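You operate a simulated robot arm through the tools that you are given. There is no shell and no other tool. Be economical: measure what you need, move in short steps, check, and stop when the job is done.

Carry out the task below with a simulated robot arm. There is one attempt and no reset: what you move stays moved.

JOB
Pack the white module in the trolley carton, strap it and park it.
Fine: module under the open flap, flap shut, strap tight before the brake is freed, roll it in, brake on again.

Only the result counts: the job must be done as asked and must still hold three seconds after the hand-in. Knocking over, shifting, dropping, spilling or breaking anything else fails it.

ROBOT AND FRAMES
A 7-joint arm with a four-finger gripper on a trunk, on a base that drives. Base frame: it is fixed to the floor where the robot stands at the start and does not move with it; the origin is under the middle of the robot, x ahead of it, y to its left, z up. Units: m, degrees, N and s.
Its first joint turns from -69.0 to 172.0 degrees. Places, roughly: brake lever [0.3, 0.7, 0.5]; inside of the trolley carton [0.7, 0.6, 0.4]; strap tab [0.7, 0.9, 0.5]; trolley [0.7, 0.6, 0.3]; trolley carton desk flap [0.5, 0.4, 0.7]. Payload 3.67 kg.
The TCP is the grasp point between the finger pads, 0.028 m short of the fingertips. In the tool frame z runs along the fingers and y along their closing line. Largest opening 0.112 m; the body of the gripper starts 0.073 m behind the TCP.
Orientation is told as [roll, pitch, yaw] about the base's x, y, z axes, in that order, counted from this pose: with the fingers straight down and closing along the base's y, the tool's x points along the base's -x, its y along +y and its z along -z.

CONTROLS
- The arm moves only by the tool move_arm. Its argument "plan" is a list of rows, each an object (a shift or turn left out is 0, a gripper value left out holds the last) with "jaw": the finger opening in mm, from 0 to 112; "translation": the shift along the tool's x, y, z in mm, a list of three; "turn": the turn, a rotation vector about the tool's x, y, z in rad, a list of three. In form: [{"jaw": jaw, "translation": [x, y, z], "turn": [wx, wy, wz]}, ...]. A call has 1 to 8 rows; each row is the pose to reach, as a shift and turn from the pose commanded when the call began, along the tool's axes at that moment. A row lasts 0.2 s, in which the tool goes at most 0.05 m and 8.6 degrees; a call with a longer step from one row to the next is refused whole, and so is a gripper value outside its range. Where a pose cannot be reached the arm comes as near as it can. A force on the tool above 60 N (or 10 N above the force at the start of the call, whichever is more), or a blocked arm, ends the call early, and 0.2 s more pass. The fingers move at their own pace and stop on an object; they squeeze with about 26 N. The grip force told is the motor's: it shows also when the fingers shut on nothing. Time passes only in rows, and 0.2 s behind the last, so rows that repeat a pose let the fingers close. It gives the time, the measured TCP pose, the force on the tool (base axes), the opening and the grip force at its end, in the units of the frame above (readings bear some noise), with the torque about the TCP (base axes, N m) and any sound that the robot's microphone picked up.
- Cameras (640 x 400 px; columns grow to the right, rows downward): "scene" is now at [0.12, 0.047, 1.3356]; the picture's right is [0.56, -0.83, 0.00], its down [-0.54, -0.36, -0.76] and it looks along [0.63, 0.42, -0.65] (base axes); focal length 267 px, centre (320, 200). "wrist" rides on the gripper at [0.06, -0.018, -0.104] in the tool frame; the picture's right is [0.29, 0.96, 0.00], its down [-0.80, 0.24, -0.55] and it looks along [-0.53, 0.16, 0.83] (tool axes); focal length 234 px, centre (320, 200). There is no depth. A picture from a camera that has moved, and an enlarged one, comes with that camera's place and axes in the base frame and with its lens.
- snapshot(camera): a new picture of that camera. No time passes.
- lift_body(by): slides the trunk up (or, below 0, down) by that many m; the arm and the scene camera ride with it, the base frame stays. It gives what a move gives, with no picture.
- base_move(legs): drives the robot by 1 to 6 legs, each [ahead, turn to the left] in m and degrees, along the robot's own axes; the way and the turn of a leg run together, so that a leg with both is an arc; at most 1.5 m and 180 degrees a leg. The arm and the cameras ride along, it lands a little off, and it stops where it bumps. It gives what a move gives.
- head_to(pan, tilt): turns the head with the scene camera to pan (to the left, within 86 degrees either way) and tilt (down, from -29 to 69), counted from straight ahead of the robot. It gives what a move gives.
- close_up(camera, box): a new picture of the part [left, top, right, bottom] of that camera's present view, enlarged. No time passes.
- finish_job(): hands the job in; it is judged then, once.

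Go step by step. Nothing tells you exact positions but the pictures and the camera data: compare them with the known pose of the tool, close in by small moves and look again before you grip or let go. The budget is 120 turns and 98 pictures, counting those below and the enlarged ones. Unless the task says otherwise, let go and move clear before handing in, and close with one line.

The tools are called after "Request:" as a command line: name --argument value ..., lists and objects as JSON in quotes. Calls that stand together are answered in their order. move_arm: Moves the arm, as the interface text tells. Its arguments: {"type":"object","properties":{"plan":{"type":"array"}},"required":["plan"]} The other tools are called the same way: lift_body (by) slides the trunk up or down; base_move (legs) drives the base; head_to (pan, tilt) turns the head that bears the scene camera; snapshot (camera) takes a picture; close_up (camera, box) takes an enlarged picture of a part of a camera's view; finish_job () hands the job in.

At the start:

```text
time: 0.0
ee_pos: [0.2085, 0.3883, 1.0868]
orientation: [0.0, 0.0, 0.0]
ft_force: [-0.2, 0.3, -0.9]
moment: [0.03, -0.01, 0.0]
opening: 0.1119
finger_force: 0.0
trunk travel left (down, up): [-0.475, 0.365]
robot x, y, heading: [0.0004, 0.0002, 0.0]
head pan, tilt: [33.9, 40.7]
```

scene: 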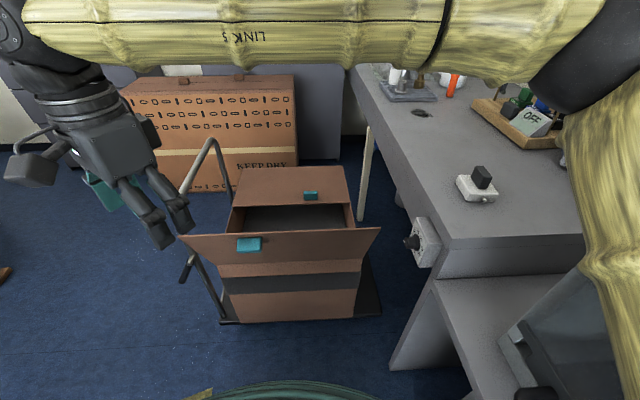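
wrist: 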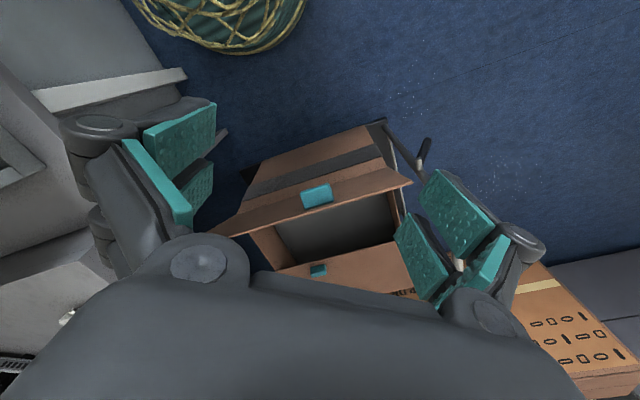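

The carton on a trolley stands ahead-left with one flap open (near side), with a desk to the right bearing a white module with a black knob. I'll look closer at the trolley and desk first.

Request:
close_up --camera "scene" --box '[160, 120, 400, 340]'

Request:
close_up --camera "scene" --box '[370, 60, 590, 280]'

Request:
head_to --pan -10 --tilt 45

Request:
snapshot --camera "scene"

```text
1.82 times, centred on (280, 230) of scene
camera zoom: at [0.12, 0.047, 1.3356], right [0.56, -0.83, 0.0], down [-0.54, -0.36, -0.76], along [0.63, 0.42, -0.65], focal length 485 px, centre (393, 146)
```

zoom: 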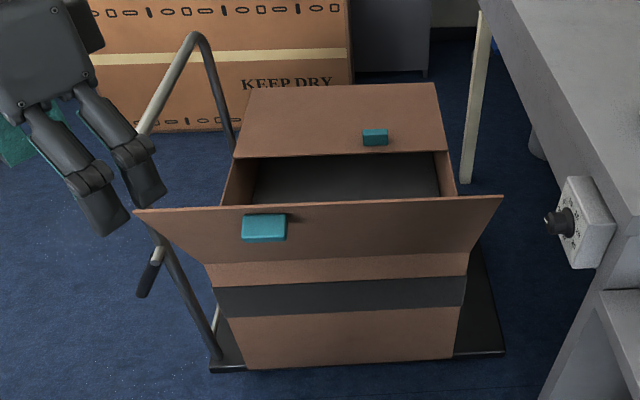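

```text
1.82 times, centred on (480, 170) of scene
camera zoom: at [0.12, 0.047, 1.3356], right [0.56, -0.83, 0.0], down [-0.54, -0.36, -0.76], along [0.63, 0.42, -0.65], focal length 485 px, centre (29, 254)
```

zoom: 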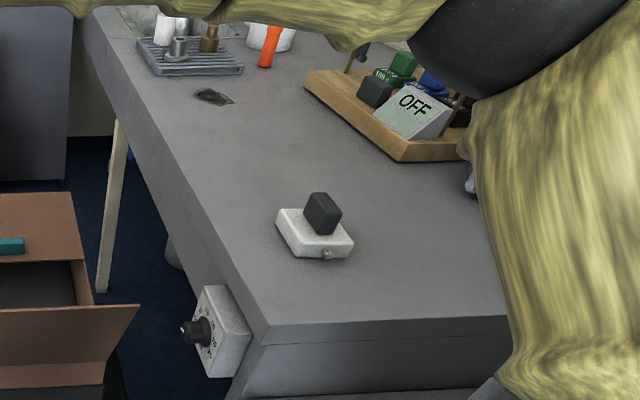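

```text
time: 1.1
ee_pos: [0.2081, 0.3889, 1.0876]
orientation: [0.1, 0.0, 0.0]
ft_force: [-0.7, -0.6, -0.5]
moment: [0.01, -0.04, 0.02]
opening: 0.1119
finger_force: 0.0
trunk travel left (down, up): [-0.475, 0.365]
robot x, y, heading: [0.0005, 0.0004, -0.0]
head pan, tilt: [-10.0, 45.0]
```

```text
93 pictures are left
camera scene: at [0.13, -0.0142, 1.3294], right [-0.17, -0.98, 0.0], down [-0.7, 0.12, -0.71], along [0.7, -0.12, -0.71], focal length 267 px, centre (320, 200)
```

scene: 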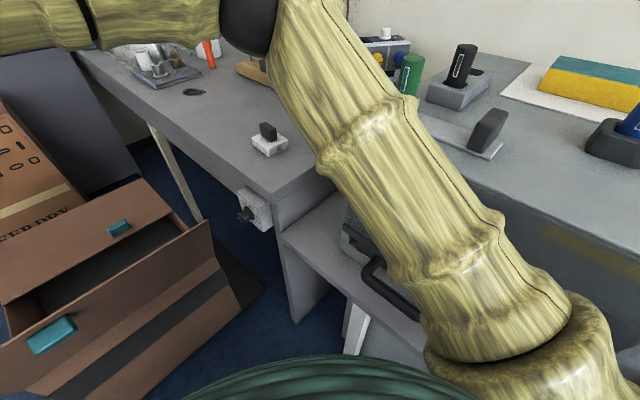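

The white module is the white block with a dark grip on the desk. Now I look left for the trolley's brake, strap and the parking place.

Request:
head_to --pan 60 --tilt 35

Request:
snapshot --camera "scene"

Request:
head_to --pan 45 --tilt 60

Request:
snapshot --camera "scene"

Request:
close_up --camera "wrist" --box '[200, 100, 480, 300]'

```text
time: 2.5
ee_pos: [0.2073, 0.3873, 1.0877]
orientation: [0.1, 0.1, -0.1]
ft_force: [-0.4, 0.8, -0.1]
moment: [0.01, 0.03, 0.0]
opening: 0.1119
finger_force: 0.0
trunk travel left (down, up): [-0.475, 0.365]
robot x, y, heading: [0.0015, -0.0018, 0.0]
head pan, tilt: [60.0, 35.0]
```

```text
92 pictures are left
camera scene: at [0.094, 0.0761, 1.3442], right [0.87, -0.5, 0.0], down [-0.29, -0.5, -0.82], along [0.41, 0.71, -0.57], focal length 267 px, centre (320, 200)
```

scene: 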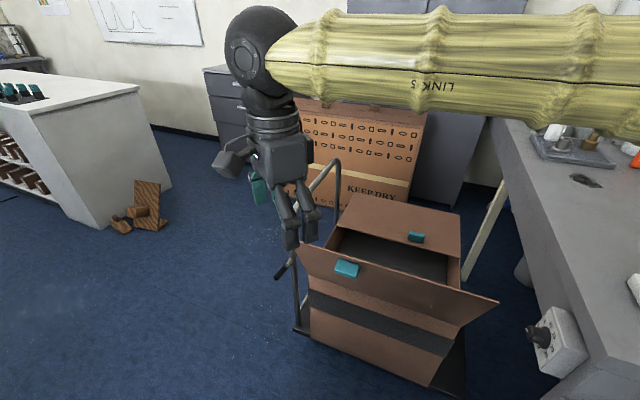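

```text
time: 3.4
ee_pos: [0.2085, 0.3877, 1.0871]
orientation: [0.1, 0.0, 0.0]
ft_force: [-0.6, 0.3, 0.8]
moment: [0.03, 0.02, -0.01]
opening: 0.112
finger_force: 0.0
trunk travel left (down, up): [-0.475, 0.365]
robot x, y, heading: [0.0019, -0.0003, 0.1]
head pan, tilt: [45.0, 60.0]
```

```text
91 pictures are left
camera scene: at [0.097, 0.0471, 1.31], right [0.71, -0.71, 0.0], down [-0.61, -0.61, -0.5], along [0.35, 0.35, -0.87], focal length 267 px, centre (320, 200)
```

scene: 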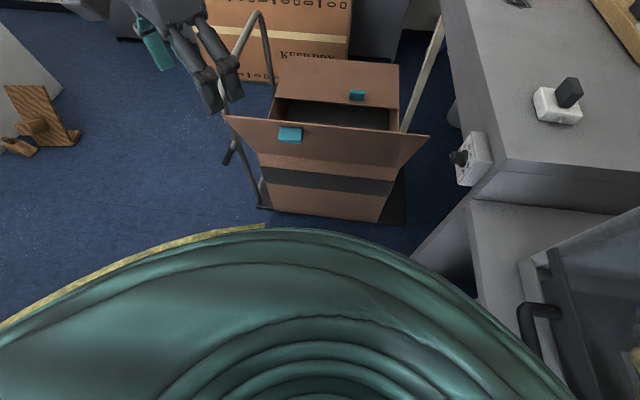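

```text
2.00 times, centred on (340, 200) of wrist
camera zoom: at [0.148, 0.3698, 1.1909], right [-0.29, 0.96, 0.0], down [0.8, 0.24, 0.55], along [0.53, 0.16, -0.83], focal length 468 px, centre (280, 200)
```

zoom: 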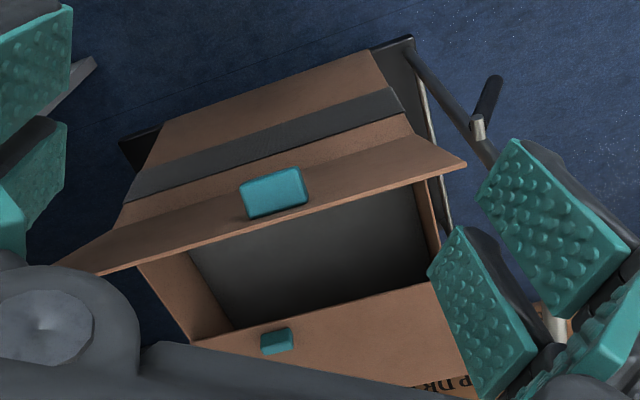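

The desk runs diagonally and the trolley stands square to it with the handle away from the desk, so it probably rolls in under the desk. I'll bring the arm toward the white module, staying high, and look with the wrist camera.

Request:
move_arm --plan '[{"translation": [-30, -27, -20]}, {"translation": [-60, -55, -40]}, {"translation": [-94, -85, -55]}, {"translation": [-128, -117, -65]}, {"translation": [-162, -148, -75]}, {"translation": [-197, -180, -85]}, {"translation": [-232, -211, -95]}, {"translation": [-265, -242, -105]}]'

Request:
snapshot --camera "wrist"

Request:
snapshot --camera "scene"

```text
time: 5.2
ee_pos: [0.472, 0.1441, 1.19]
orientation: [0.0, 0.1, 0.1]
ft_force: [0.2, 0.4, -0.7]
moment: [0.04, 0.0, -0.02]
opening: 0.112
finger_force: 0.0
trunk travel left (down, up): [-0.475, 0.365]
robot x, y, heading: [-0.0063, 0.0027, 0.3]
head pan, tilt: [45.0, 60.0]
```

```text
89 pictures are left
camera wrist: at [0.4116, 0.1257, 1.2939], right [-0.29, 0.96, 0.0], down [0.8, 0.24, 0.55], along [0.53, 0.16, -0.83], focal length 234 px, centre (320, 200)
```

wrist: 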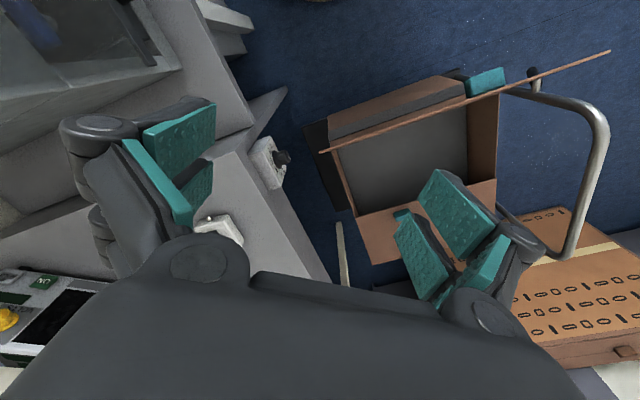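

```text
88 pictures are left
camera scene: at [0.0973, 0.0454, 1.3099], right [0.71, -0.71, 0.0], down [-0.61, -0.61, -0.5], along [0.35, 0.35, -0.87], focal length 267 px, centre (320, 200)
```

scene: 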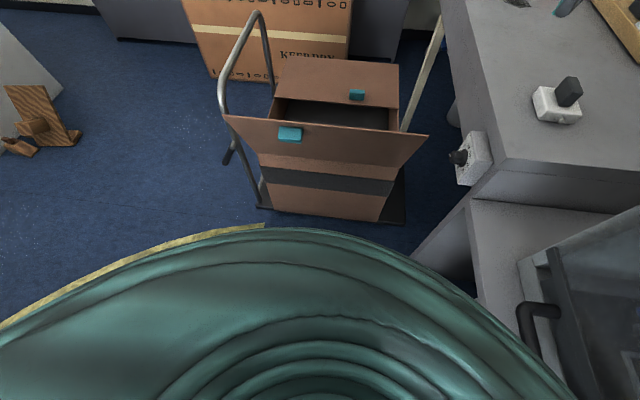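

The module sits near (0.80, 0.01, 0.90) on the desk. I'll take an enlarged view to get its orientation and grip.

Request:
head_to --pan 5 --tilt 40

Request:
close_up --camera "scene" --box '[240, 80, 480, 230]'

```text
time: 6.3
ee_pos: [0.4715, 0.146, 1.1897]
orientation: [0.0, -0.1, 0.0]
ft_force: [0.7, -0.4, -0.5]
moment: [0.0, -0.01, 0.0]
opening: 0.1121
finger_force: 0.1
trunk travel left (down, up): [-0.475, 0.365]
robot x, y, heading: [0.0025, 0.002, 0.0]
head pan, tilt: [5.0, 40.0]
```

```text
2.67 times, centred on (360, 155) of scene
camera zoom: at [0.1346, 0.0069, 1.3367], right [0.09, -1.0, 0.0], down [-0.64, -0.06, -0.77], along [0.76, 0.07, -0.64], focal length 712 px, centre (213, 320)
```

zoom: 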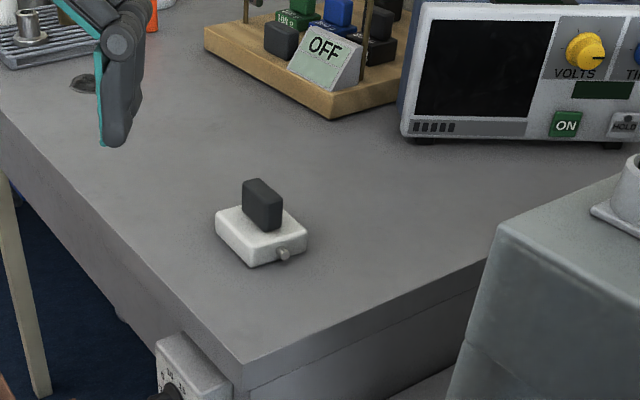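

The grip is a thin upright plate with its thickness across about 33°. I'll hover over it with the tool yawed 34°.

Request:
move_arm --plan '[{"translation": [-44, -16, 9], "turn": [0, 0, -0.13]}, {"translation": [-88, -32, 18], "turn": [0, 0, -0.26]}, {"translation": [-132, -49, 27], "turn": [0, 0, -0.39]}, {"translation": [-176, -66, 36], "turn": [0, 0, -0.5]}, {"translation": [-220, -82, 45], "turn": [0, 0, -0.593]}, {"translation": [-264, -99, 54], "turn": [0, 0, -0.593]}, {"translation": [-308, -116, 62], "turn": [0, 0, -0.593]}, {"translation": [-349, -131, 70], "turn": [0, 0, -0.593]}]'

Request:
snapshot --camera "wrist"

Request:
close_up --camera "scene" --box '[240, 80, 480, 230]'

```text
time: 8.1
ee_pos: [0.8096, 0.0189, 1.1396]
orientation: [-0.9, -0.8, 34.1]
ft_force: [0.1, 1.0, 0.8]
moment: [-0.02, 0.02, 0.01]
opening: 0.1121
finger_force: 0.1
trunk travel left (down, up): [-0.475, 0.365]
robot x, y, heading: [0.0011, -0.0017, -0.1]
head pan, tilt: [5.0, 40.0]
```

```text
86 pictures are left
camera wrist: at [0.7683, -0.0294, 1.2425], right [-0.78, 0.63, -0.02], down [0.51, 0.65, 0.56], along [0.37, 0.43, -0.83], focal length 234 px, centre (320, 200)
```

wrist: 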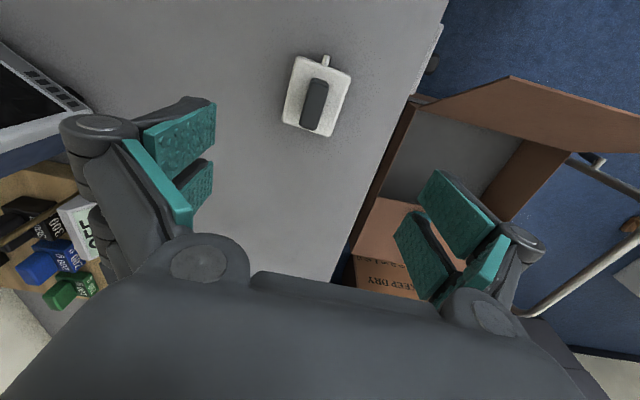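

```text
2.67 times, centred on (360, 155) of scene
camera zoom: at [0.1172, 0.0191, 1.3406], right [0.09, -1.0, 0.01], down [-0.63, -0.06, -0.77], along [0.77, 0.06, -0.63], focal length 712 px, centre (213, 320)
```

zoom: 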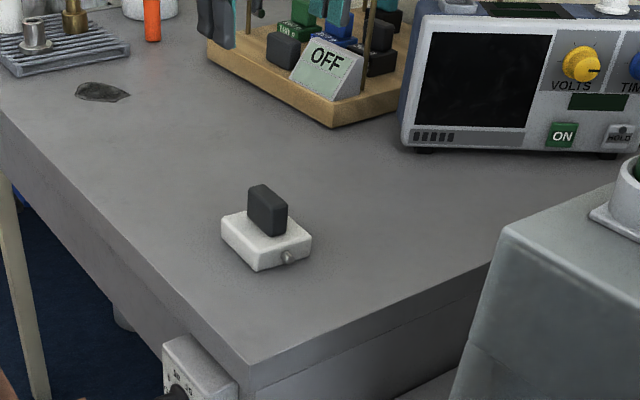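

Grip is aligned within a few degrees and centred near (0.821, 0.016). I descend part way and recheck.

Request:
move_arm --plan '[{"translation": [0, 0, 40]}, {"translation": [0, 0, 80]}, {"translation": [0, 0, 110]}, {"translation": [0, 0, 110]}]'

Request:
snapshot --camera "wrist"

Request:
close_up --camera "scene" --box '[240, 80, 480, 230]'

```text
time: 9.3
ee_pos: [0.8279, -0.0096, 1.0305]
orientation: [0.1, -2.2, 34.0]
ft_force: [-0.5, 0.7, -1.2]
moment: [-0.1, -0.06, 0.03]
opening: 0.1118
finger_force: 0.0
trunk travel left (down, up): [-0.475, 0.365]
robot x, y, heading: [0.004, 0.0042, -0.1]
head pan, tilt: [5.0, 40.0]
stopped in row 4: the arm was blocked; the commanded pose is now the measured one
```

```text
84 pictures are left
camera wrist: at [0.7852, -0.0612, 1.1322], right [-0.77, 0.63, -0.01], down [0.51, 0.63, 0.58], along [0.37, 0.45, -0.81], focal length 234 px, centre (320, 200)
```

wrist: 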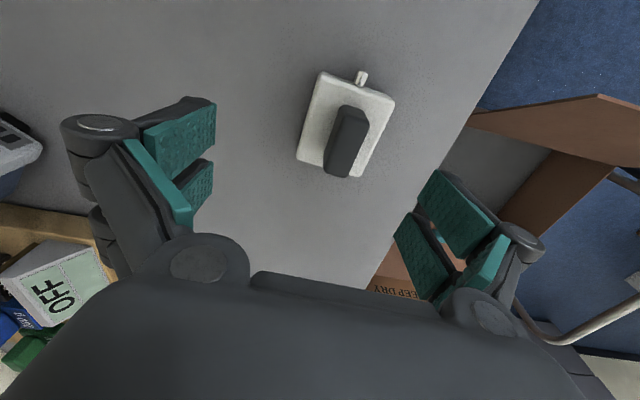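

```text
2.67 times, centred on (360, 155) of scene
camera zoom: at [0.0956, 0.081, 1.3501], right [0.09, -0.99, 0.06], down [-0.62, -0.1, -0.78], along [0.78, 0.03, -0.62], focal length 712 px, centre (213, 320)
```

zoom: 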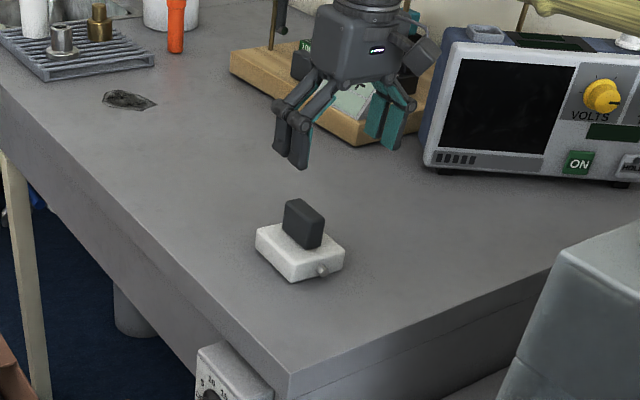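

The arm stopped, and the head camera has tilted, so some link is pressing on something. I'll look at the full view before moving.

Request:
snapshot --camera "scene"

Request:
head_to --pan -30 --tilt 40

Request:
snapshot --camera "scene"

```text
82 pictures are left
camera scene: at [0.0956, 0.081, 1.3501], right [0.09, -0.99, 0.06], down [-0.62, -0.1, -0.78], along [0.78, 0.03, -0.62], focal length 267 px, centre (320, 200)
```

scene: 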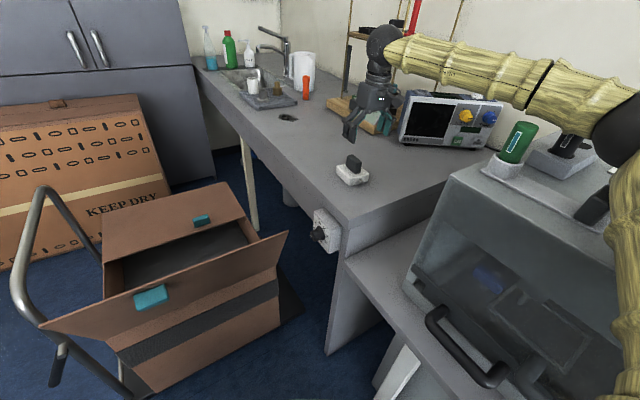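

```text
time: 10.3
ee_pos: [0.8294, -0.0175, 1.0296]
orientation: [0.2, -2.2, 34.0]
ft_force: [-0.3, -1.1, 0.7]
moment: [0.05, 0.02, -0.03]
opening: 0.112
finger_force: 0.0
trunk travel left (down, up): [-0.475, 0.365]
robot x, y, heading: [0.0042, 0.0007, -0.0]
head pan, tilt: [-30.0, 40.0]
```

```text
81 pictures are left
camera scene: at [0.0668, 0.0058, 1.356], right [-0.5, -0.87, 0.01], down [-0.52, 0.29, -0.8], along [0.69, -0.4, -0.6], focal length 267 px, centre (320, 200)
```

scene: 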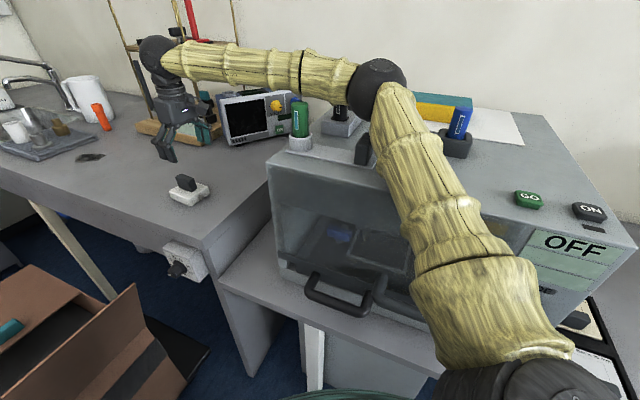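

The elbow is leaning over the machine on the right. I'll lift the tool back up, then raise the trunk so the elbow clears.

Request:
move_arm --plan '[{"translation": [0, 0, -40]}, {"translation": [0, 0, -80]}, {"translation": [0, 0, -110]}]'

Request:
snapshot --camera "scene"

```text
time: 11.1
ee_pos: [0.8349, -0.0202, 1.1187]
orientation: [1.2, -1.1, 33.9]
ft_force: [-0.5, 0.0, 0.1]
moment: [-0.06, -0.09, -0.03]
opening: 0.112
finger_force: 0.0
trunk travel left (down, up): [-0.475, 0.365]
robot x, y, heading: [-0.0022, 0.0013, -0.2]
head pan, tilt: [-30.0, 40.0]
```

```text
80 pictures are left
camera scene: at [0.1005, -0.0223, 1.341], right [-0.5, -0.87, 0.0], down [-0.54, 0.31, -0.78], along [0.67, -0.39, -0.62], focal length 267 px, centre (320, 200)
```

scene: 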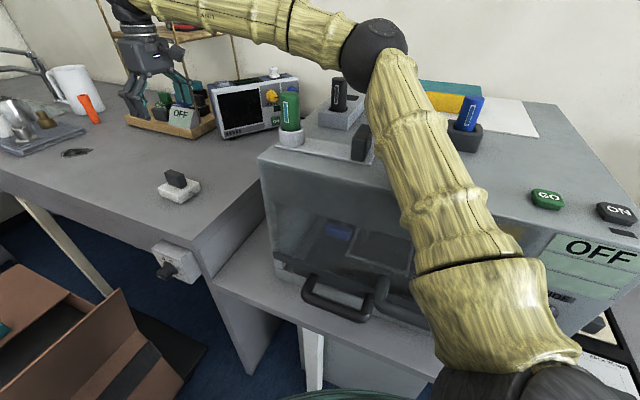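

The objects still stand as before. Now raise the trunk.

Request:
lift_body --by 0.3

Request:
snapshot --camera "scene"

```text
time: 14.1
ee_pos: [0.8409, -0.0253, 1.4162]
orientation: [1.6, -1.1, 34.0]
ft_force: [0.5, -0.7, -0.1]
moment: [-0.01, 0.01, 0.01]
opening: 0.1122
finger_force: 0.0
trunk travel left (down, up): [-0.775, 0.065]
robot x, y, heading: [-0.0007, 0.0013, -0.1]
head pan, tilt: [-30.0, 40.0]
```

```text
79 pictures are left
camera scene: at [0.1239, -0.0428, 1.6366], right [-0.5, -0.87, 0.0], down [-0.56, 0.32, -0.77], along [0.66, -0.38, -0.64], focal length 267 px, centre (320, 200)
```

scene: 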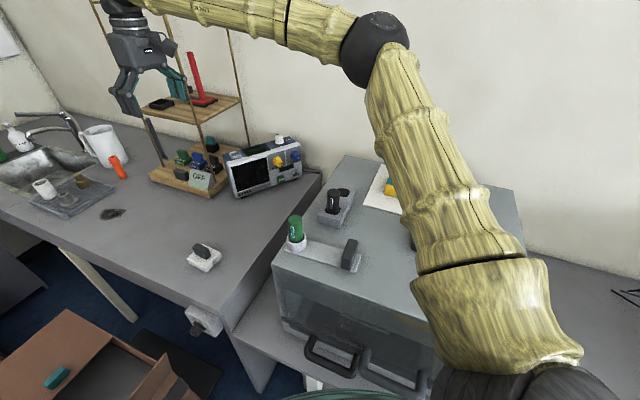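

Good clearance now. Descend to about z 1.1 while correcting sideways.

Request:
move_arm --plan '[{"translation": [0, 10, 45]}, {"translation": [-2, 20, 88]}, {"translation": [-4, 30, 132]}, {"translation": [-6, 38, 176]}, {"translation": [-6, 45, 220]}, {"translation": [-6, 45, 265]}, {"translation": [-6, 45, 310]}, {"translation": [-6, 45, 310]}]'

Request:
snapshot --camera "scene"

Request:
snapshot --camera "wrist"

```text
time: 15.9
ee_pos: [0.8206, 0.0244, 1.1036]
orientation: [1.6, -1.1, 34.0]
ft_force: [0.3, -0.5, 0.7]
moment: [-0.04, -0.01, 0.04]
opening: 0.1119
finger_force: 0.1
trunk travel left (down, up): [-0.775, 0.065]
robot x, y, heading: [0.0022, -0.0029, -0.1]
head pan, tilt: [-30.0, 40.0]
```

```text
78 pictures are left
camera scene: at [0.1227, -0.0426, 1.6368], right [-0.5, -0.87, 0.0], down [-0.56, 0.32, -0.77], along [0.66, -0.38, -0.64], focal length 267 px, centre (320, 200)
```

scene: 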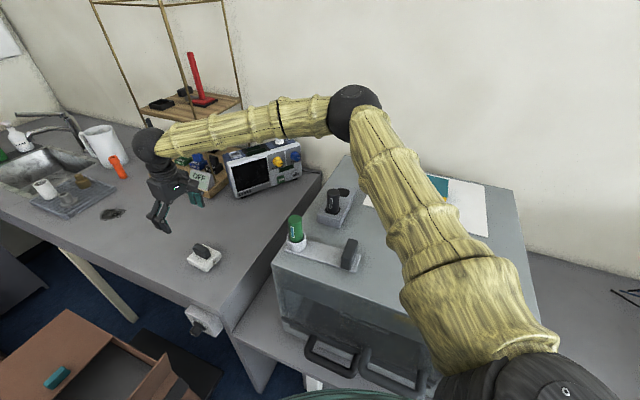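

```text
77 pictures are left
camera wrist: at [0.7824, -0.0279, 1.2053], right [-0.77, 0.63, 0.02], down [0.53, 0.63, 0.58], along [0.35, 0.46, -0.82], focal length 234 px, centre (320, 200)
```

wrist: 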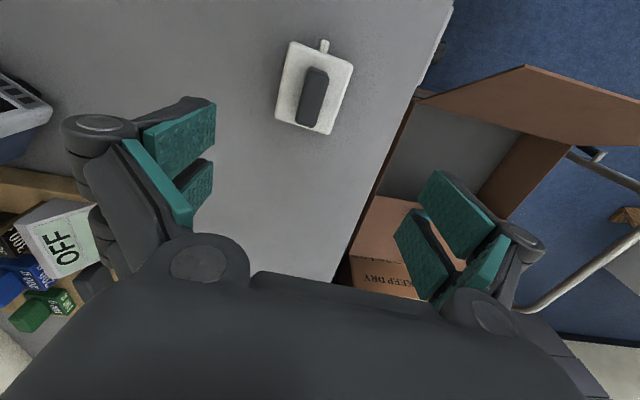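

Elbow clears; grip centre is at about (0.818, 0.014). Descend to z ≈ 0.96, levelling the tool.

Request:
move_arm --plan '[{"translation": [5, -5, 40], "turn": [0.028, 0.019, 0]}, {"translation": [10, -11, 80], "turn": [0.028, 0.019, 0]}, {"translation": [10, -11, 120], "turn": [0.028, 0.019, 0]}, {"translation": [10, -11, 143], "turn": [0.028, 0.019, 0]}, {"translation": [10, -11, 143], "turn": [0.028, 0.019, 0]}]'

Request:
snapshot --camera "wrist"

Request:
close_up --camera "scene" --box '[120, 170, 280, 330]'

```text
time: 17.1
ee_pos: [0.8201, 0.0189, 0.9612]
orientation: [0.0, 0.0, 34.0]
ft_force: [-0.1, 0.2, -0.8]
moment: [0.0, 0.02, -0.02]
opening: 0.1122
finger_force: 0.2
trunk travel left (down, up): [-0.775, 0.065]
robot x, y, heading: [0.0003, 0.0017, -0.1]
head pan, tilt: [-30.0, 40.0]
```

```text
76 pictures are left
camera wrist: at [0.7802, -0.0303, 1.0646], right [-0.77, 0.63, 0.0], down [0.53, 0.64, 0.55], along [0.35, 0.43, -0.83], focal length 234 px, centre (320, 200)
```

wrist: 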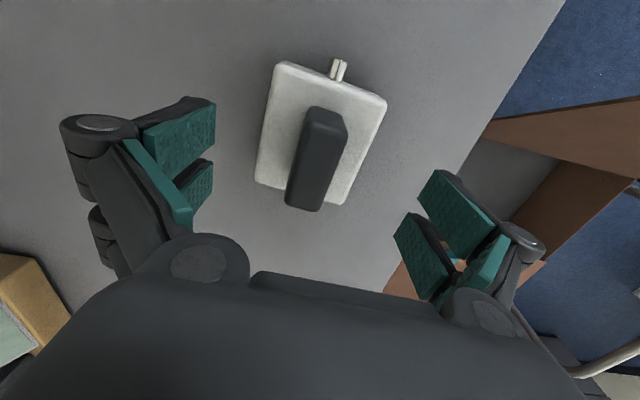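

```text
2.50 times, centred on (200, 250) of scene
camera zoom: at [0.1235, -0.0427, 1.6367], right [-0.5, -0.87, 0.0], down [-0.56, 0.32, -0.77], along [0.66, -0.38, -0.64], focal length 667 px, centre (620, 75)
```

zoom: 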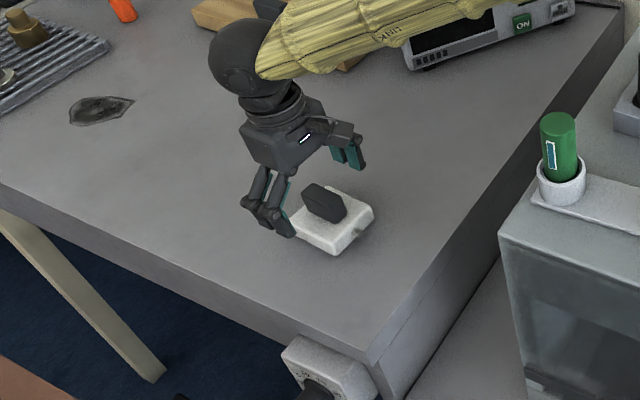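

Nearly centred. Descend to z≈0.937 and close on the grip.

Request:
move_arm --plan '[{"translation": [4, -2, 12]}, {"translation": [4, -2, 24]}, {"translation": [4, -2, 24]}]'

Request:
snapshot --camera "wrist"

Request:
close_up --camera "scene" --box '[160, 210, 240, 290]'

```text
time: 17.9
ee_pos: [0.8153, 0.0144, 0.9387]
orientation: [0.1, 0.1, 34.0]
ft_force: [0.5, 0.3, -0.3]
moment: [0.02, 0.01, 0.01]
opening: 0.112
finger_force: 0.0
trunk travel left (down, up): [-0.775, 0.065]
robot x, y, heading: [0.0016, 0.0022, 0.2]
head pan, tilt: [-30.0, 40.0]
```

```text
74 pictures are left
camera wrist: at [0.7769, -0.0363, 1.0421], right [-0.77, 0.63, 0.0], down [0.53, 0.64, 0.55], along [0.35, 0.43, -0.83], focal length 234 px, centre (320, 200)
```

wrist: 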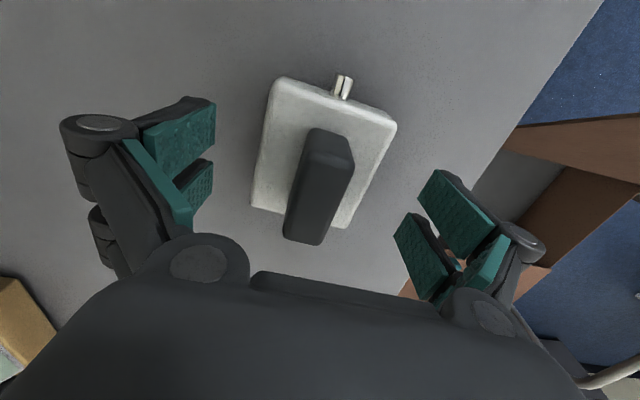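

```text
5.00 times, centred on (200, 250) of scene
camera zoom: at [0.1235, -0.0429, 1.6367], right [-0.5, -0.87, 0.0], down [-0.56, 0.32, -0.77], along [0.66, -0.38, -0.64], focal length 1334 px, centre (920, -50)
```

zoom: 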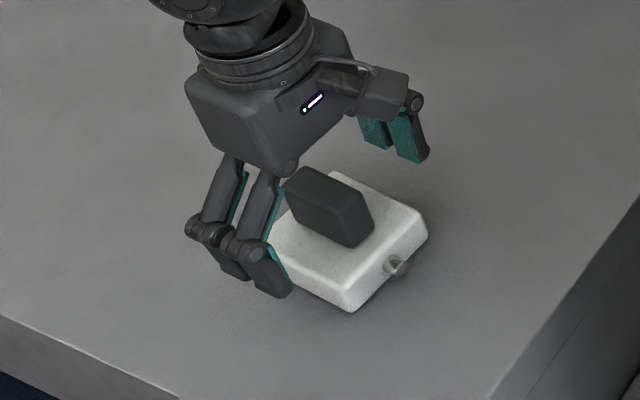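

The fingers straddle the grip just above the white base. Close.

Request:
move_arm --plan '[{"jaw": 60}, {"jaw": 30}, {"jaw": 0}, {"jaw": 0}]'

Request:
snapshot --camera "wrist"

```text
time: 18.9
ee_pos: [0.8172, 0.0118, 0.9396]
orientation: [0.2, 0.1, 34.0]
ft_force: [1.0, 0.7, 0.8]
moment: [-0.12, 0.04, 0.04]
opening: 0.0236
finger_force: 26.1
trunk travel left (down, up): [-0.775, 0.065]
robot x, y, heading: [-0.0014, 0.0017, 0.1]
head pan, tilt: [-30.0, 40.0]
```

```text
72 pictures are left
camera wrist: at [0.7772, -0.0363, 1.042], right [-0.77, 0.63, 0.0], down [0.53, 0.64, 0.55], along [0.35, 0.43, -0.83], focal length 234 px, centre (320, 200)
```

wrist: 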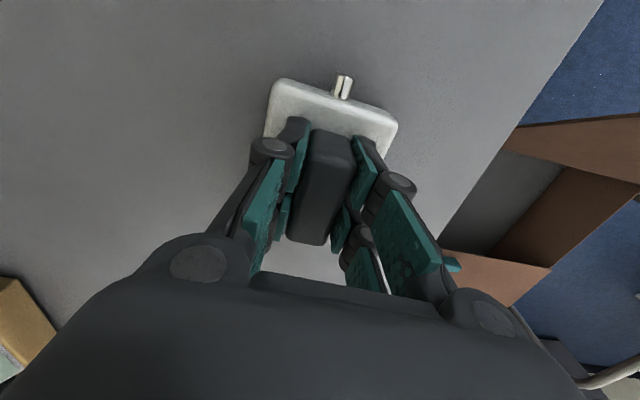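

Gripped (23.6 mm). Lift, then look at the carton from this higher viewpoint.

Request:
move_arm --plan '[{"translation": [0, 0, -30]}, {"translation": [0, 0, -75]}, {"translation": [0, 0, -120]}, {"translation": [0, 0, -165]}, {"translation": [0, 0, -205]}, {"translation": [0, 0, -205]}]'

Request:
head_to --pan 42 --tilt 52

Request:
snapshot --camera "scene"

Request:
snapshot --camera "wrist"

```text
time: 20.3
ee_pos: [0.8156, 0.0118, 1.1475]
orientation: [0.1, 0.0, 34.0]
ft_force: [0.2, -0.2, -0.8]
moment: [-0.01, 0.04, 0.01]
opening: 0.0001
finger_force: 26.2
trunk travel left (down, up): [-0.775, 0.065]
robot x, y, heading: [0.0001, 0.0005, -0.1]
head pan, tilt: [-30.0, 40.0]
```

```text
time: 21.7
ee_pos: [0.8154, 0.0115, 1.1462]
orientation: [0.2, -0.1, 34.1]
ft_force: [-0.4, -0.3, -0.3]
moment: [0.0, 0.01, -0.01]
opening: 0.0
finger_force: 26.6
trunk travel left (down, up): [-0.775, 0.065]
robot x, y, heading: [-0.0025, -0.0025, -0.0]
head pan, tilt: [42.0, 52.0]
```

```text
71 pictures are left
camera scene: at [0.106, 0.05, 1.6199], right [0.67, -0.74, 0.0], down [-0.59, -0.53, -0.62], along [0.46, 0.41, -0.79], focal length 267 px, centre (320, 200)
```

scene: 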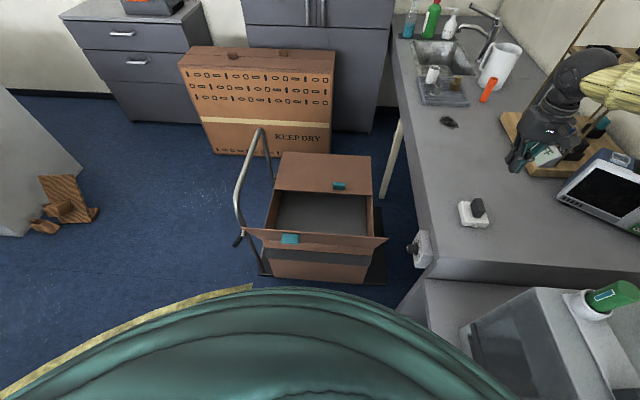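

```text
70 pictures are left
camera wrist: at [0.7755, -0.0369, 1.2509], right [-0.77, 0.63, 0.0], down [0.53, 0.64, 0.55], along [0.35, 0.43, -0.83], focal length 234 px, centre (320, 200)
```

wrist: 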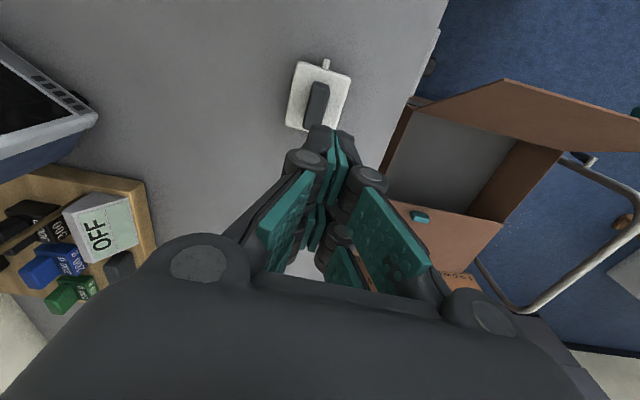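

The module slipped out and stayed on the desk; my estimate of the grip height was ~1 cm too high. I'll go back down deeper, feeling for the base.

Request:
move_arm --plan '[{"jaw": 112, "translation": [0, 0, 10]}, {"translation": [0, 0, 50]}, {"translation": [0, 0, 95]}, {"translation": [0, 0, 140]}, {"translation": [0, 0, 180]}, {"translation": [0, 0, 180]}]'

Request:
snapshot --camera "wrist"

```text
time: 23.1
ee_pos: [0.8131, 0.012, 0.9658]
orientation: [0.1, 0.0, 33.9]
ft_force: [0.5, 0.9, -0.2]
moment: [0.04, -0.01, 0.02]
opening: 0.1119
finger_force: 0.1
trunk travel left (down, up): [-0.775, 0.065]
robot x, y, heading: [-0.0012, -0.0018, 0.2]
head pan, tilt: [42.0, 52.0]
```

```text
69 pictures are left
camera wrist: at [0.7733, -0.0369, 1.0683], right [-0.77, 0.63, 0.0], down [0.53, 0.64, 0.55], along [0.35, 0.43, -0.83], focal length 234 px, centre (320, 200)
```

wrist: 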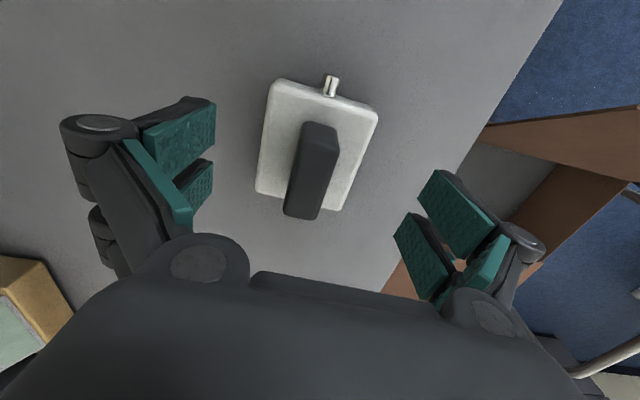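

Shift 7 mm forward along the grip and go down in small steps until close to the base.

Request:
move_arm --plan '[{"translation": [-7, -1, 20]}, {"translation": [-7, -1, 32]}, {"translation": [-7, -1, 38]}, {"translation": [-7, -1, 41]}, {"translation": [-7, -1, 41]}]'

Request:
snapshot --camera "wrist"

```text
time: 24.3
ee_pos: [0.8212, 0.0147, 0.9242]
orientation: [0.0, -0.1, 34.0]
ft_force: [0.6, -0.8, -1.4]
moment: [0.0, 0.03, 0.0]
opening: 0.1119
finger_force: 0.0
trunk travel left (down, up): [-0.775, 0.065]
robot x, y, heading: [0.0032, 0.0022, 0.1]
head pan, tilt: [42.0, 52.0]
```

```text
68 pictures are left
camera wrist: at [0.7822, -0.0334, 1.027], right [-0.77, 0.63, 0.0], down [0.53, 0.64, 0.55], along [0.35, 0.43, -0.83], focal length 234 px, centre (320, 200)
```

wrist: 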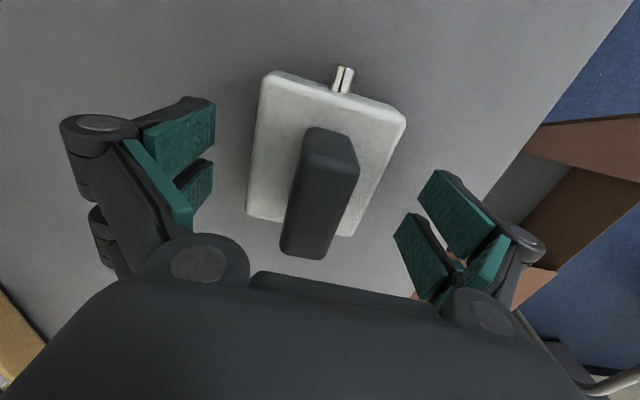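

Request:
move_arm --plan '[{"jaw": 85}, {"jaw": 60}, {"jaw": 30}, {"jaw": 0}, {"jaw": 0}]'

Request:
snapshot --camera "wrist"

```text
time: 25.5
ee_pos: [0.8218, 0.0156, 0.9236]
orientation: [0.1, 0.0, 34.0]
ft_force: [1.1, -0.1, 2.1]
moment: [0.0, 0.05, -0.05]
opening: 0.0751
finger_force: 26.0
trunk travel left (down, up): [-0.775, 0.065]
robot x, y, heading: [0.0013, 0.0016, -0.0]
head pan, tilt: [42.0, 52.0]
```

```text
67 pictures are left
camera wrist: at [0.7821, -0.0336, 1.0273], right [-0.77, 0.63, 0.0], down [0.53, 0.64, 0.55], along [0.35, 0.43, -0.83], focal length 234 px, centre (320, 200)
```

wrist: 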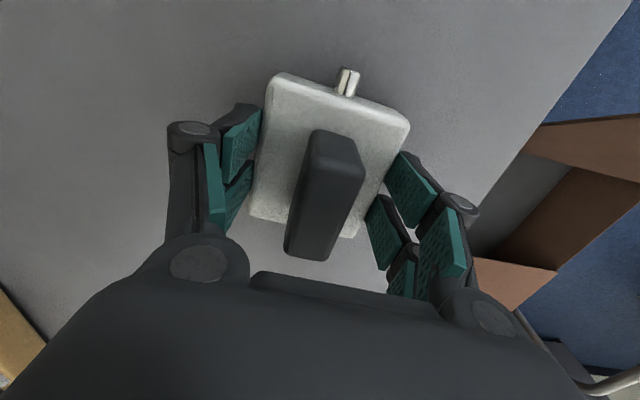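

The tips caught the base at 75 mm, so the base top is above 0.896. Open, rise 6 mm, close on the grip, and lift gently.

Request:
move_arm --plan '[{"jaw": 112}, {"jaw": 112, "translation": [0, 0, -6]}, {"jaw": 85, "translation": [0, 0, -6]}, {"jaw": 55, "translation": [0, 0, -6]}, {"jaw": 20, "translation": [0, 0, -6]}, {"jaw": 0, "translation": [0, 0, -6]}, {"jaw": 0, "translation": [0, 0, -6]}]'

```text
time: 27.3
ee_pos: [0.8247, 0.0154, 0.9385]
orientation: [-0.2, -0.5, 33.9]
ft_force: [-2.4, -1.1, 24.9]
moment: [-0.62, 1.14, 0.26]
opening: 0.0241
finger_force: 26.0
trunk travel left (down, up): [-0.775, 0.065]
robot x, y, heading: [0.0011, 0.0003, -0.2]
head pan, tilt: [42.0, 52.0]
stopped in row 7: the force on the tool passed its limit at 60 N (the readings are from after the stop); the commanded pose is now the measured one
```

The fingertips now rest on the base top (≈0.91) and hold the grip at 24 mm. I try a very slow lift and watch the load.

Request:
move_arm --plan '[{"jaw": 0, "translation": [0, 0, -2]}, {"translation": [0, 0, -5]}, {"translation": [0, 0, -8]}, {"translation": [0, 0, -12]}, {"translation": [0, 0, -16]}]'

Request:
snapshot --camera "wrist"

```text
time: 28.5
ee_pos: [0.823, 0.0154, 0.9509]
orientation: [0.1, -0.2, 33.9]
ft_force: [0.6, 0.4, -2.3]
moment: [-0.02, -0.02, 0.0]
opening: 0.0237
finger_force: 26.1
trunk travel left (down, up): [-0.775, 0.065]
robot x, y, heading: [0.002, 0.0003, -0.3]
head pan, tilt: [42.0, 52.0]
```

```text
66 pictures are left
camera wrist: at [0.7837, -0.0335, 1.0531], right [-0.77, 0.63, 0.0], down [0.53, 0.64, 0.56], along [0.35, 0.43, -0.83], focal length 234 px, centre (320, 200)
```

wrist: 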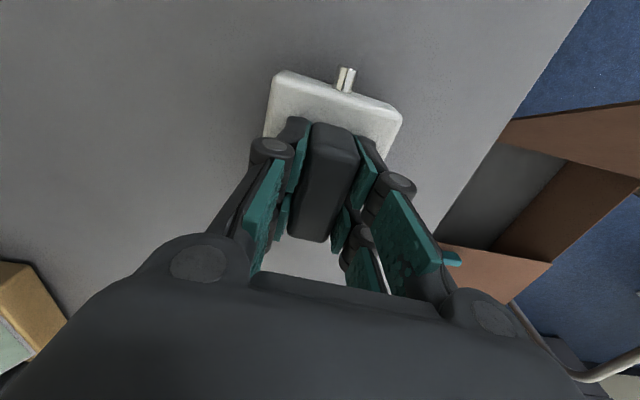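

The module is coming up with the gripper (~2 N). Continue lifting gently.

Request:
move_arm --plan '[{"translation": [0, 0, -8]}, {"translation": [0, 0, -18]}, {"translation": [0, 0, -30]}, {"translation": [0, 0, -44]}, {"translation": [0, 0, -60]}, {"translation": [0, 0, -76]}, {"translation": [0, 0, -90]}, {"translation": [0, 0, -100]}]'

Request:
snapshot --camera "wrist"

```text
time: 30.3
ee_pos: [0.8234, 0.0148, 1.051]
orientation: [0.0, -0.2, 33.8]
ft_force: [-0.5, 0.1, -2.7]
moment: [0.0, -0.02, 0.02]
opening: 0.0242
finger_force: 26.0
trunk travel left (down, up): [-0.775, 0.065]
robot x, y, heading: [0.0003, 0.0024, -0.1]
head pan, tilt: [42.0, 52.0]
```

```text
65 pictures are left
camera wrist: at [0.784, -0.0342, 1.1536], right [-0.77, 0.63, 0.0], down [0.53, 0.64, 0.56], along [0.35, 0.43, -0.83], focal length 234 px, centre (320, 200)
```

wrist: 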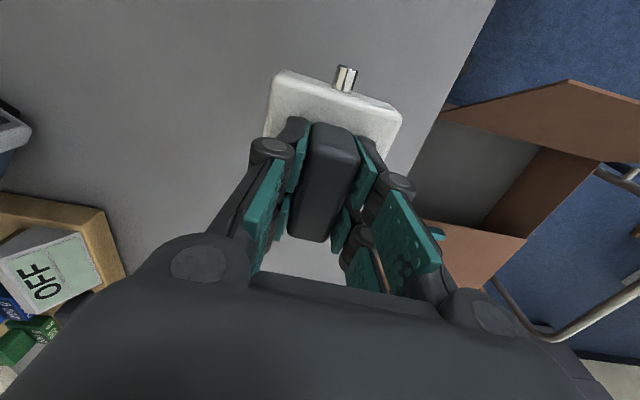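

Held firmly. Triangulating: carton axis runs along (0.6,-0.8), rim z≈0.605, floor z≈0.40, flap stands up to z≈0.83 on the robot's side; the open half is centred near (0.64, 0.52). I carry the module there, high and slowly.

Request:
move_arm --plan '[{"translation": [-4, 15, -5]}, {"translation": [-12, 45, -10]}, {"translation": [-21, 80, -15]}, {"translation": [-30, 115, -20]}, {"translation": [-40, 150, -20]}, {"translation": [-49, 185, -20]}, {"translation": [-58, 220, -20]}, {"translation": [-66, 250, -20]}]'

Request:
move_arm --plan '[{"translation": [-4, 15, 0]}, {"translation": [-12, 45, 0]}, {"translation": [-21, 80, 0]}, {"translation": [-30, 115, 0]}, {"translation": [-40, 150, 0]}, {"translation": [-49, 185, 0]}, {"translation": [-58, 220, 0]}, {"translation": [-71, 269, 0]}]'

Request:
snapshot --camera "scene"

Request:
snapshot --camera "wrist"

```text
time: 32.1
ee_pos: [0.7415, 0.2566, 1.0705]
orientation: [0.0, -0.3, 33.7]
ft_force: [-0.5, 0.0, -2.5]
moment: [-0.02, 0.02, 0.02]
opening: 0.0237
finger_force: 26.8
trunk travel left (down, up): [-0.775, 0.065]
robot x, y, heading: [0.002, -0.0018, -0.0]
head pan, tilt: [42.0, 52.0]
```

```text
refused: row 8 steps farther than a row can; nothing moved
```

```text
64 pictures are left
camera scene: at [0.1061, 0.0522, 1.6198], right [0.67, -0.74, 0.0], down [-0.59, -0.53, -0.61], along [0.46, 0.41, -0.79], focal length 267 px, centre (320, 200)
```

scene: 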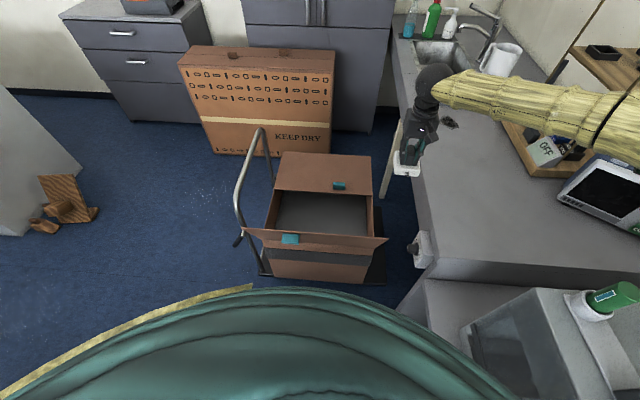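

```text
63 pictures are left
camera wrist: at [0.7006, 0.2078, 1.1742], right [-0.77, 0.64, 0.0], down [0.53, 0.64, 0.56], along [0.36, 0.43, -0.83], focal length 234 px, centre (320, 200)
```

wrist: 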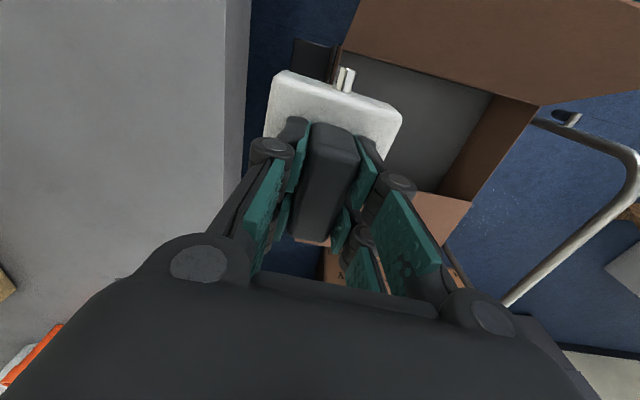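

Going well; the second half was refused for one step too long. Continue with smaller steps.

Request:
move_arm --plan '[{"translation": [-4, 18, 0]}, {"translation": [-12, 50, 0]}, {"translation": [-21, 86, 0]}, {"translation": [-30, 122, 0]}, {"translation": [-40, 160, 0]}, {"translation": [-49, 197, 0]}, {"translation": [-58, 234, 0]}, {"translation": [-69, 266, 0]}]'

Request:
snapshot --camera "scene"

Request:
snapshot --camera "wrist"

```text
time: 33.9
ee_pos: [0.6638, 0.4813, 1.0684]
orientation: [0.1, -0.2, 33.8]
ft_force: [-0.3, -0.3, -2.5]
moment: [0.02, -0.03, -0.01]
opening: 0.024
finger_force: 25.6
out of reach, approached as far as the arm can: row 7, 8
trunk travel left (down, up): [-0.775, 0.065]
robot x, y, heading: [-0.0013, -0.0004, -0.1]
head pan, tilt: [42.0, 52.0]
```

```text
62 pictures are left
camera scene: at [0.106, 0.0492, 1.6199], right [0.67, -0.74, 0.0], down [-0.59, -0.53, -0.62], along [0.46, 0.41, -0.79], focal length 267 px, centre (320, 200)
```

scene: 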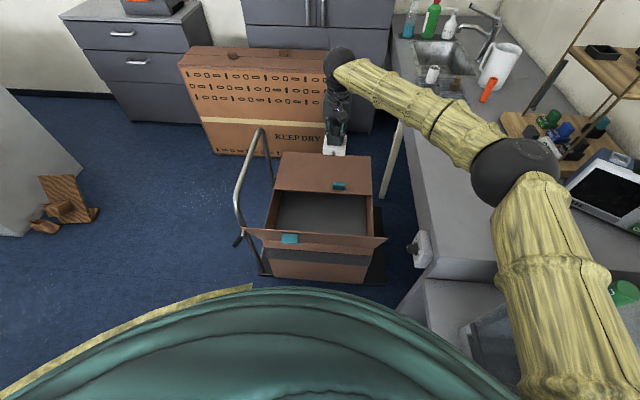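

```text
61 pictures are left
camera wrist: at [0.6235, 0.4334, 1.172], right [-0.77, 0.64, 0.0], down [0.53, 0.64, 0.56], along [0.36, 0.43, -0.83], focal length 234 px, centre (320, 200)
```

wrist: 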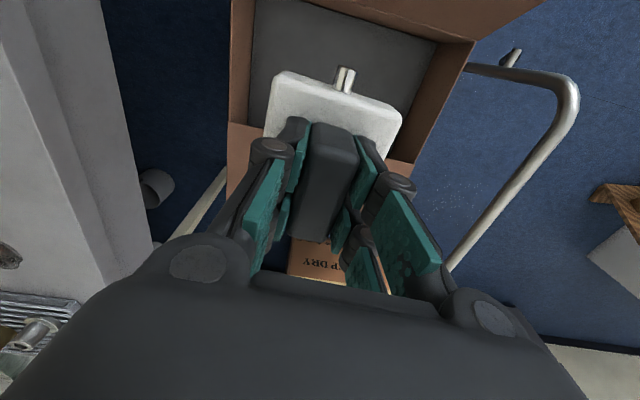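

The commanded spot was just beyond reach at this height; lowering should bring it in. Descend partway and watch.

Request:
move_arm --plan '[{"translation": [0, 0, 25]}, {"translation": [0, 0, 60]}, {"translation": [0, 0, 95]}, {"translation": [0, 0, 130]}, {"translation": [0, 0, 150]}, {"translation": [0, 0, 150]}]'

Request:
snapshot --camera "scene"

```text
time: 35.3
ee_pos: [0.6687, 0.4727, 0.9351]
orientation: [0.0, -0.3, 33.9]
ft_force: [-0.4, -0.4, -2.5]
moment: [-0.03, 0.01, 0.0]
opening: 0.024
finger_force: 26.0
out of reach, approached as far as the arm can: row 2, 3, 4, 5, 6
trunk travel left (down, up): [-0.775, 0.065]
robot x, y, heading: [0.0021, 0.0021, 0.0]
head pan, tilt: [42.0, 52.0]
```

```text
60 pictures are left
camera scene: at [0.1063, 0.0505, 1.6198], right [0.67, -0.74, 0.0], down [-0.59, -0.53, -0.62], along [0.46, 0.41, -0.79], focal length 267 px, centre (320, 200)
```

scene: 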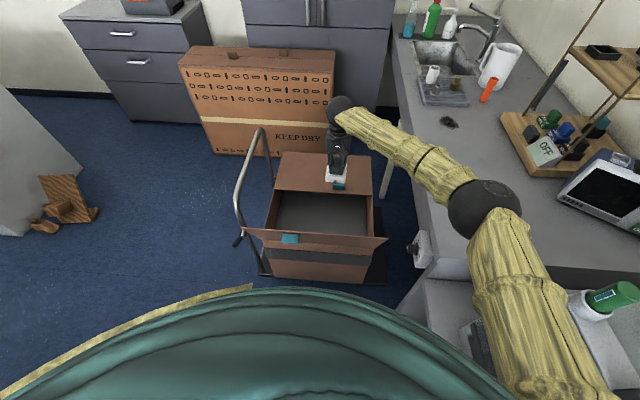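

From here the arm can't reach without the elbow dropping over the desk. I'll retract the arm high and shift the base to the left, so the carton is nearer and the elbow stays off the desk.

Request:
move_arm --plan '[{"translation": [0, 0, -40]}, {"translation": [10, 0, -80]}, {"translation": [40, 0, -115]}, {"translation": [80, 0, -140]}, {"translation": [120, 0, -165]}, {"translation": [160, 0, -190]}, {"translation": [200, 0, -210]}, {"translation": [245, 0, -215]}]'

Request:
move_arm --plan '[{"translation": [30, 0, 0]}, {"translation": [65, 0, 0]}, {"translation": [95, 0, 0]}, {"translation": [110, 0, 0]}, {"translation": [110, 0, 0]}]'

Request:
snapshot --camera "scene"

```text
time: 37.1
ee_pos: [0.4645, 0.3334, 1.1485]
orientation: [0.0, -0.5, 34.0]
ft_force: [-0.1, -0.2, -2.5]
moment: [0.0, -0.01, 0.02]
opening: 0.0239
finger_force: 25.5
trunk travel left (down, up): [-0.775, 0.065]
robot x, y, heading: [-0.0011, 0.0033, 0.1]
head pan, tilt: [42.0, 52.0]
```

```text
time: 38.3
ee_pos: [0.3748, 0.2731, 1.1491]
orientation: [0.0, -0.3, 33.9]
ft_force: [0.0, 0.1, -3.5]
moment: [-0.02, -0.02, 0.02]
opening: 0.0239
finger_force: 26.0
trunk travel left (down, up): [-0.775, 0.065]
robot x, y, heading: [-0.0001, 0.0026, -0.1]
head pan, tilt: [42.0, 52.0]
```

```text
59 pictures are left
camera scene: at [0.1064, 0.0506, 1.6198], right [0.67, -0.74, 0.0], down [-0.59, -0.53, -0.62], along [0.46, 0.41, -0.79], focal length 267 px, centre (320, 200)
```

scene: 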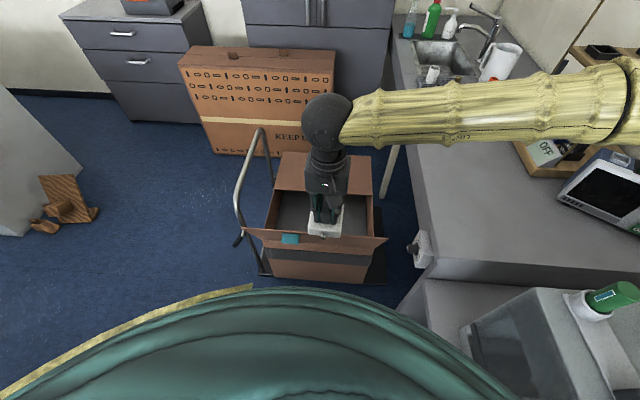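

Everything ahead is below z≈0.85, so turning with the arm at 1.15 is safe. I move the base to about (0.05, 0.33), heading 20°.

Request:
base_move --legs '[[0, 81], [0.334, 0], [0, -61]]'

Request:
head_to --pan 10 --tilt 50

Request:
snapshot --camera "scene"

```text
time: 46.7
ee_pos: [0.295, 0.7302, 1.1487]
orientation: [0.1, -0.4, 55.5]
ft_force: [0.1, -0.3, -2.7]
moment: [0.02, 0.0, 0.01]
opening: 0.0239
finger_force: 26.1
trunk travel left (down, up): [-0.775, 0.065]
robot x, y, heading: [0.0483, 0.3394, 21.7]
head pan, tilt: [42.0, 52.0]
```

```text
time: 47.6
ee_pos: [0.2953, 0.7303, 1.1479]
orientation: [0.0, -0.4, 55.4]
ft_force: [0.6, -0.1, -2.5]
moment: [-0.02, -0.03, 0.03]
opening: 0.0241
finger_force: 26.6
trunk travel left (down, up): [-0.775, 0.065]
robot x, y, heading: [0.0482, 0.3403, 21.6]
head pan, tilt: [10.0, 50.0]
```

```text
58 pictures are left
camera scene: at [0.1591, 0.3972, 1.6225], right [0.52, -0.85, 0.0], down [-0.65, -0.4, -0.64], along [0.55, 0.34, -0.77], focal length 267 px, centre (320, 200)
```

scene: 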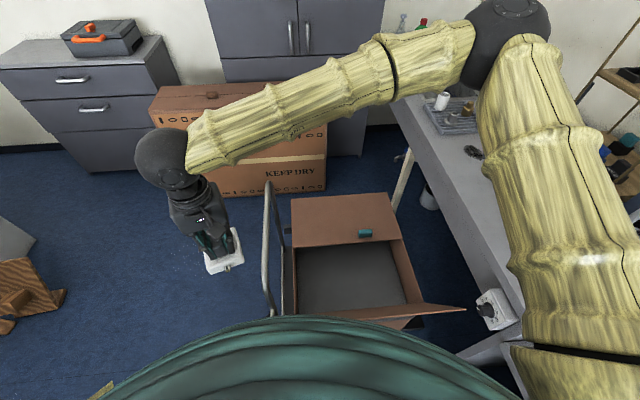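

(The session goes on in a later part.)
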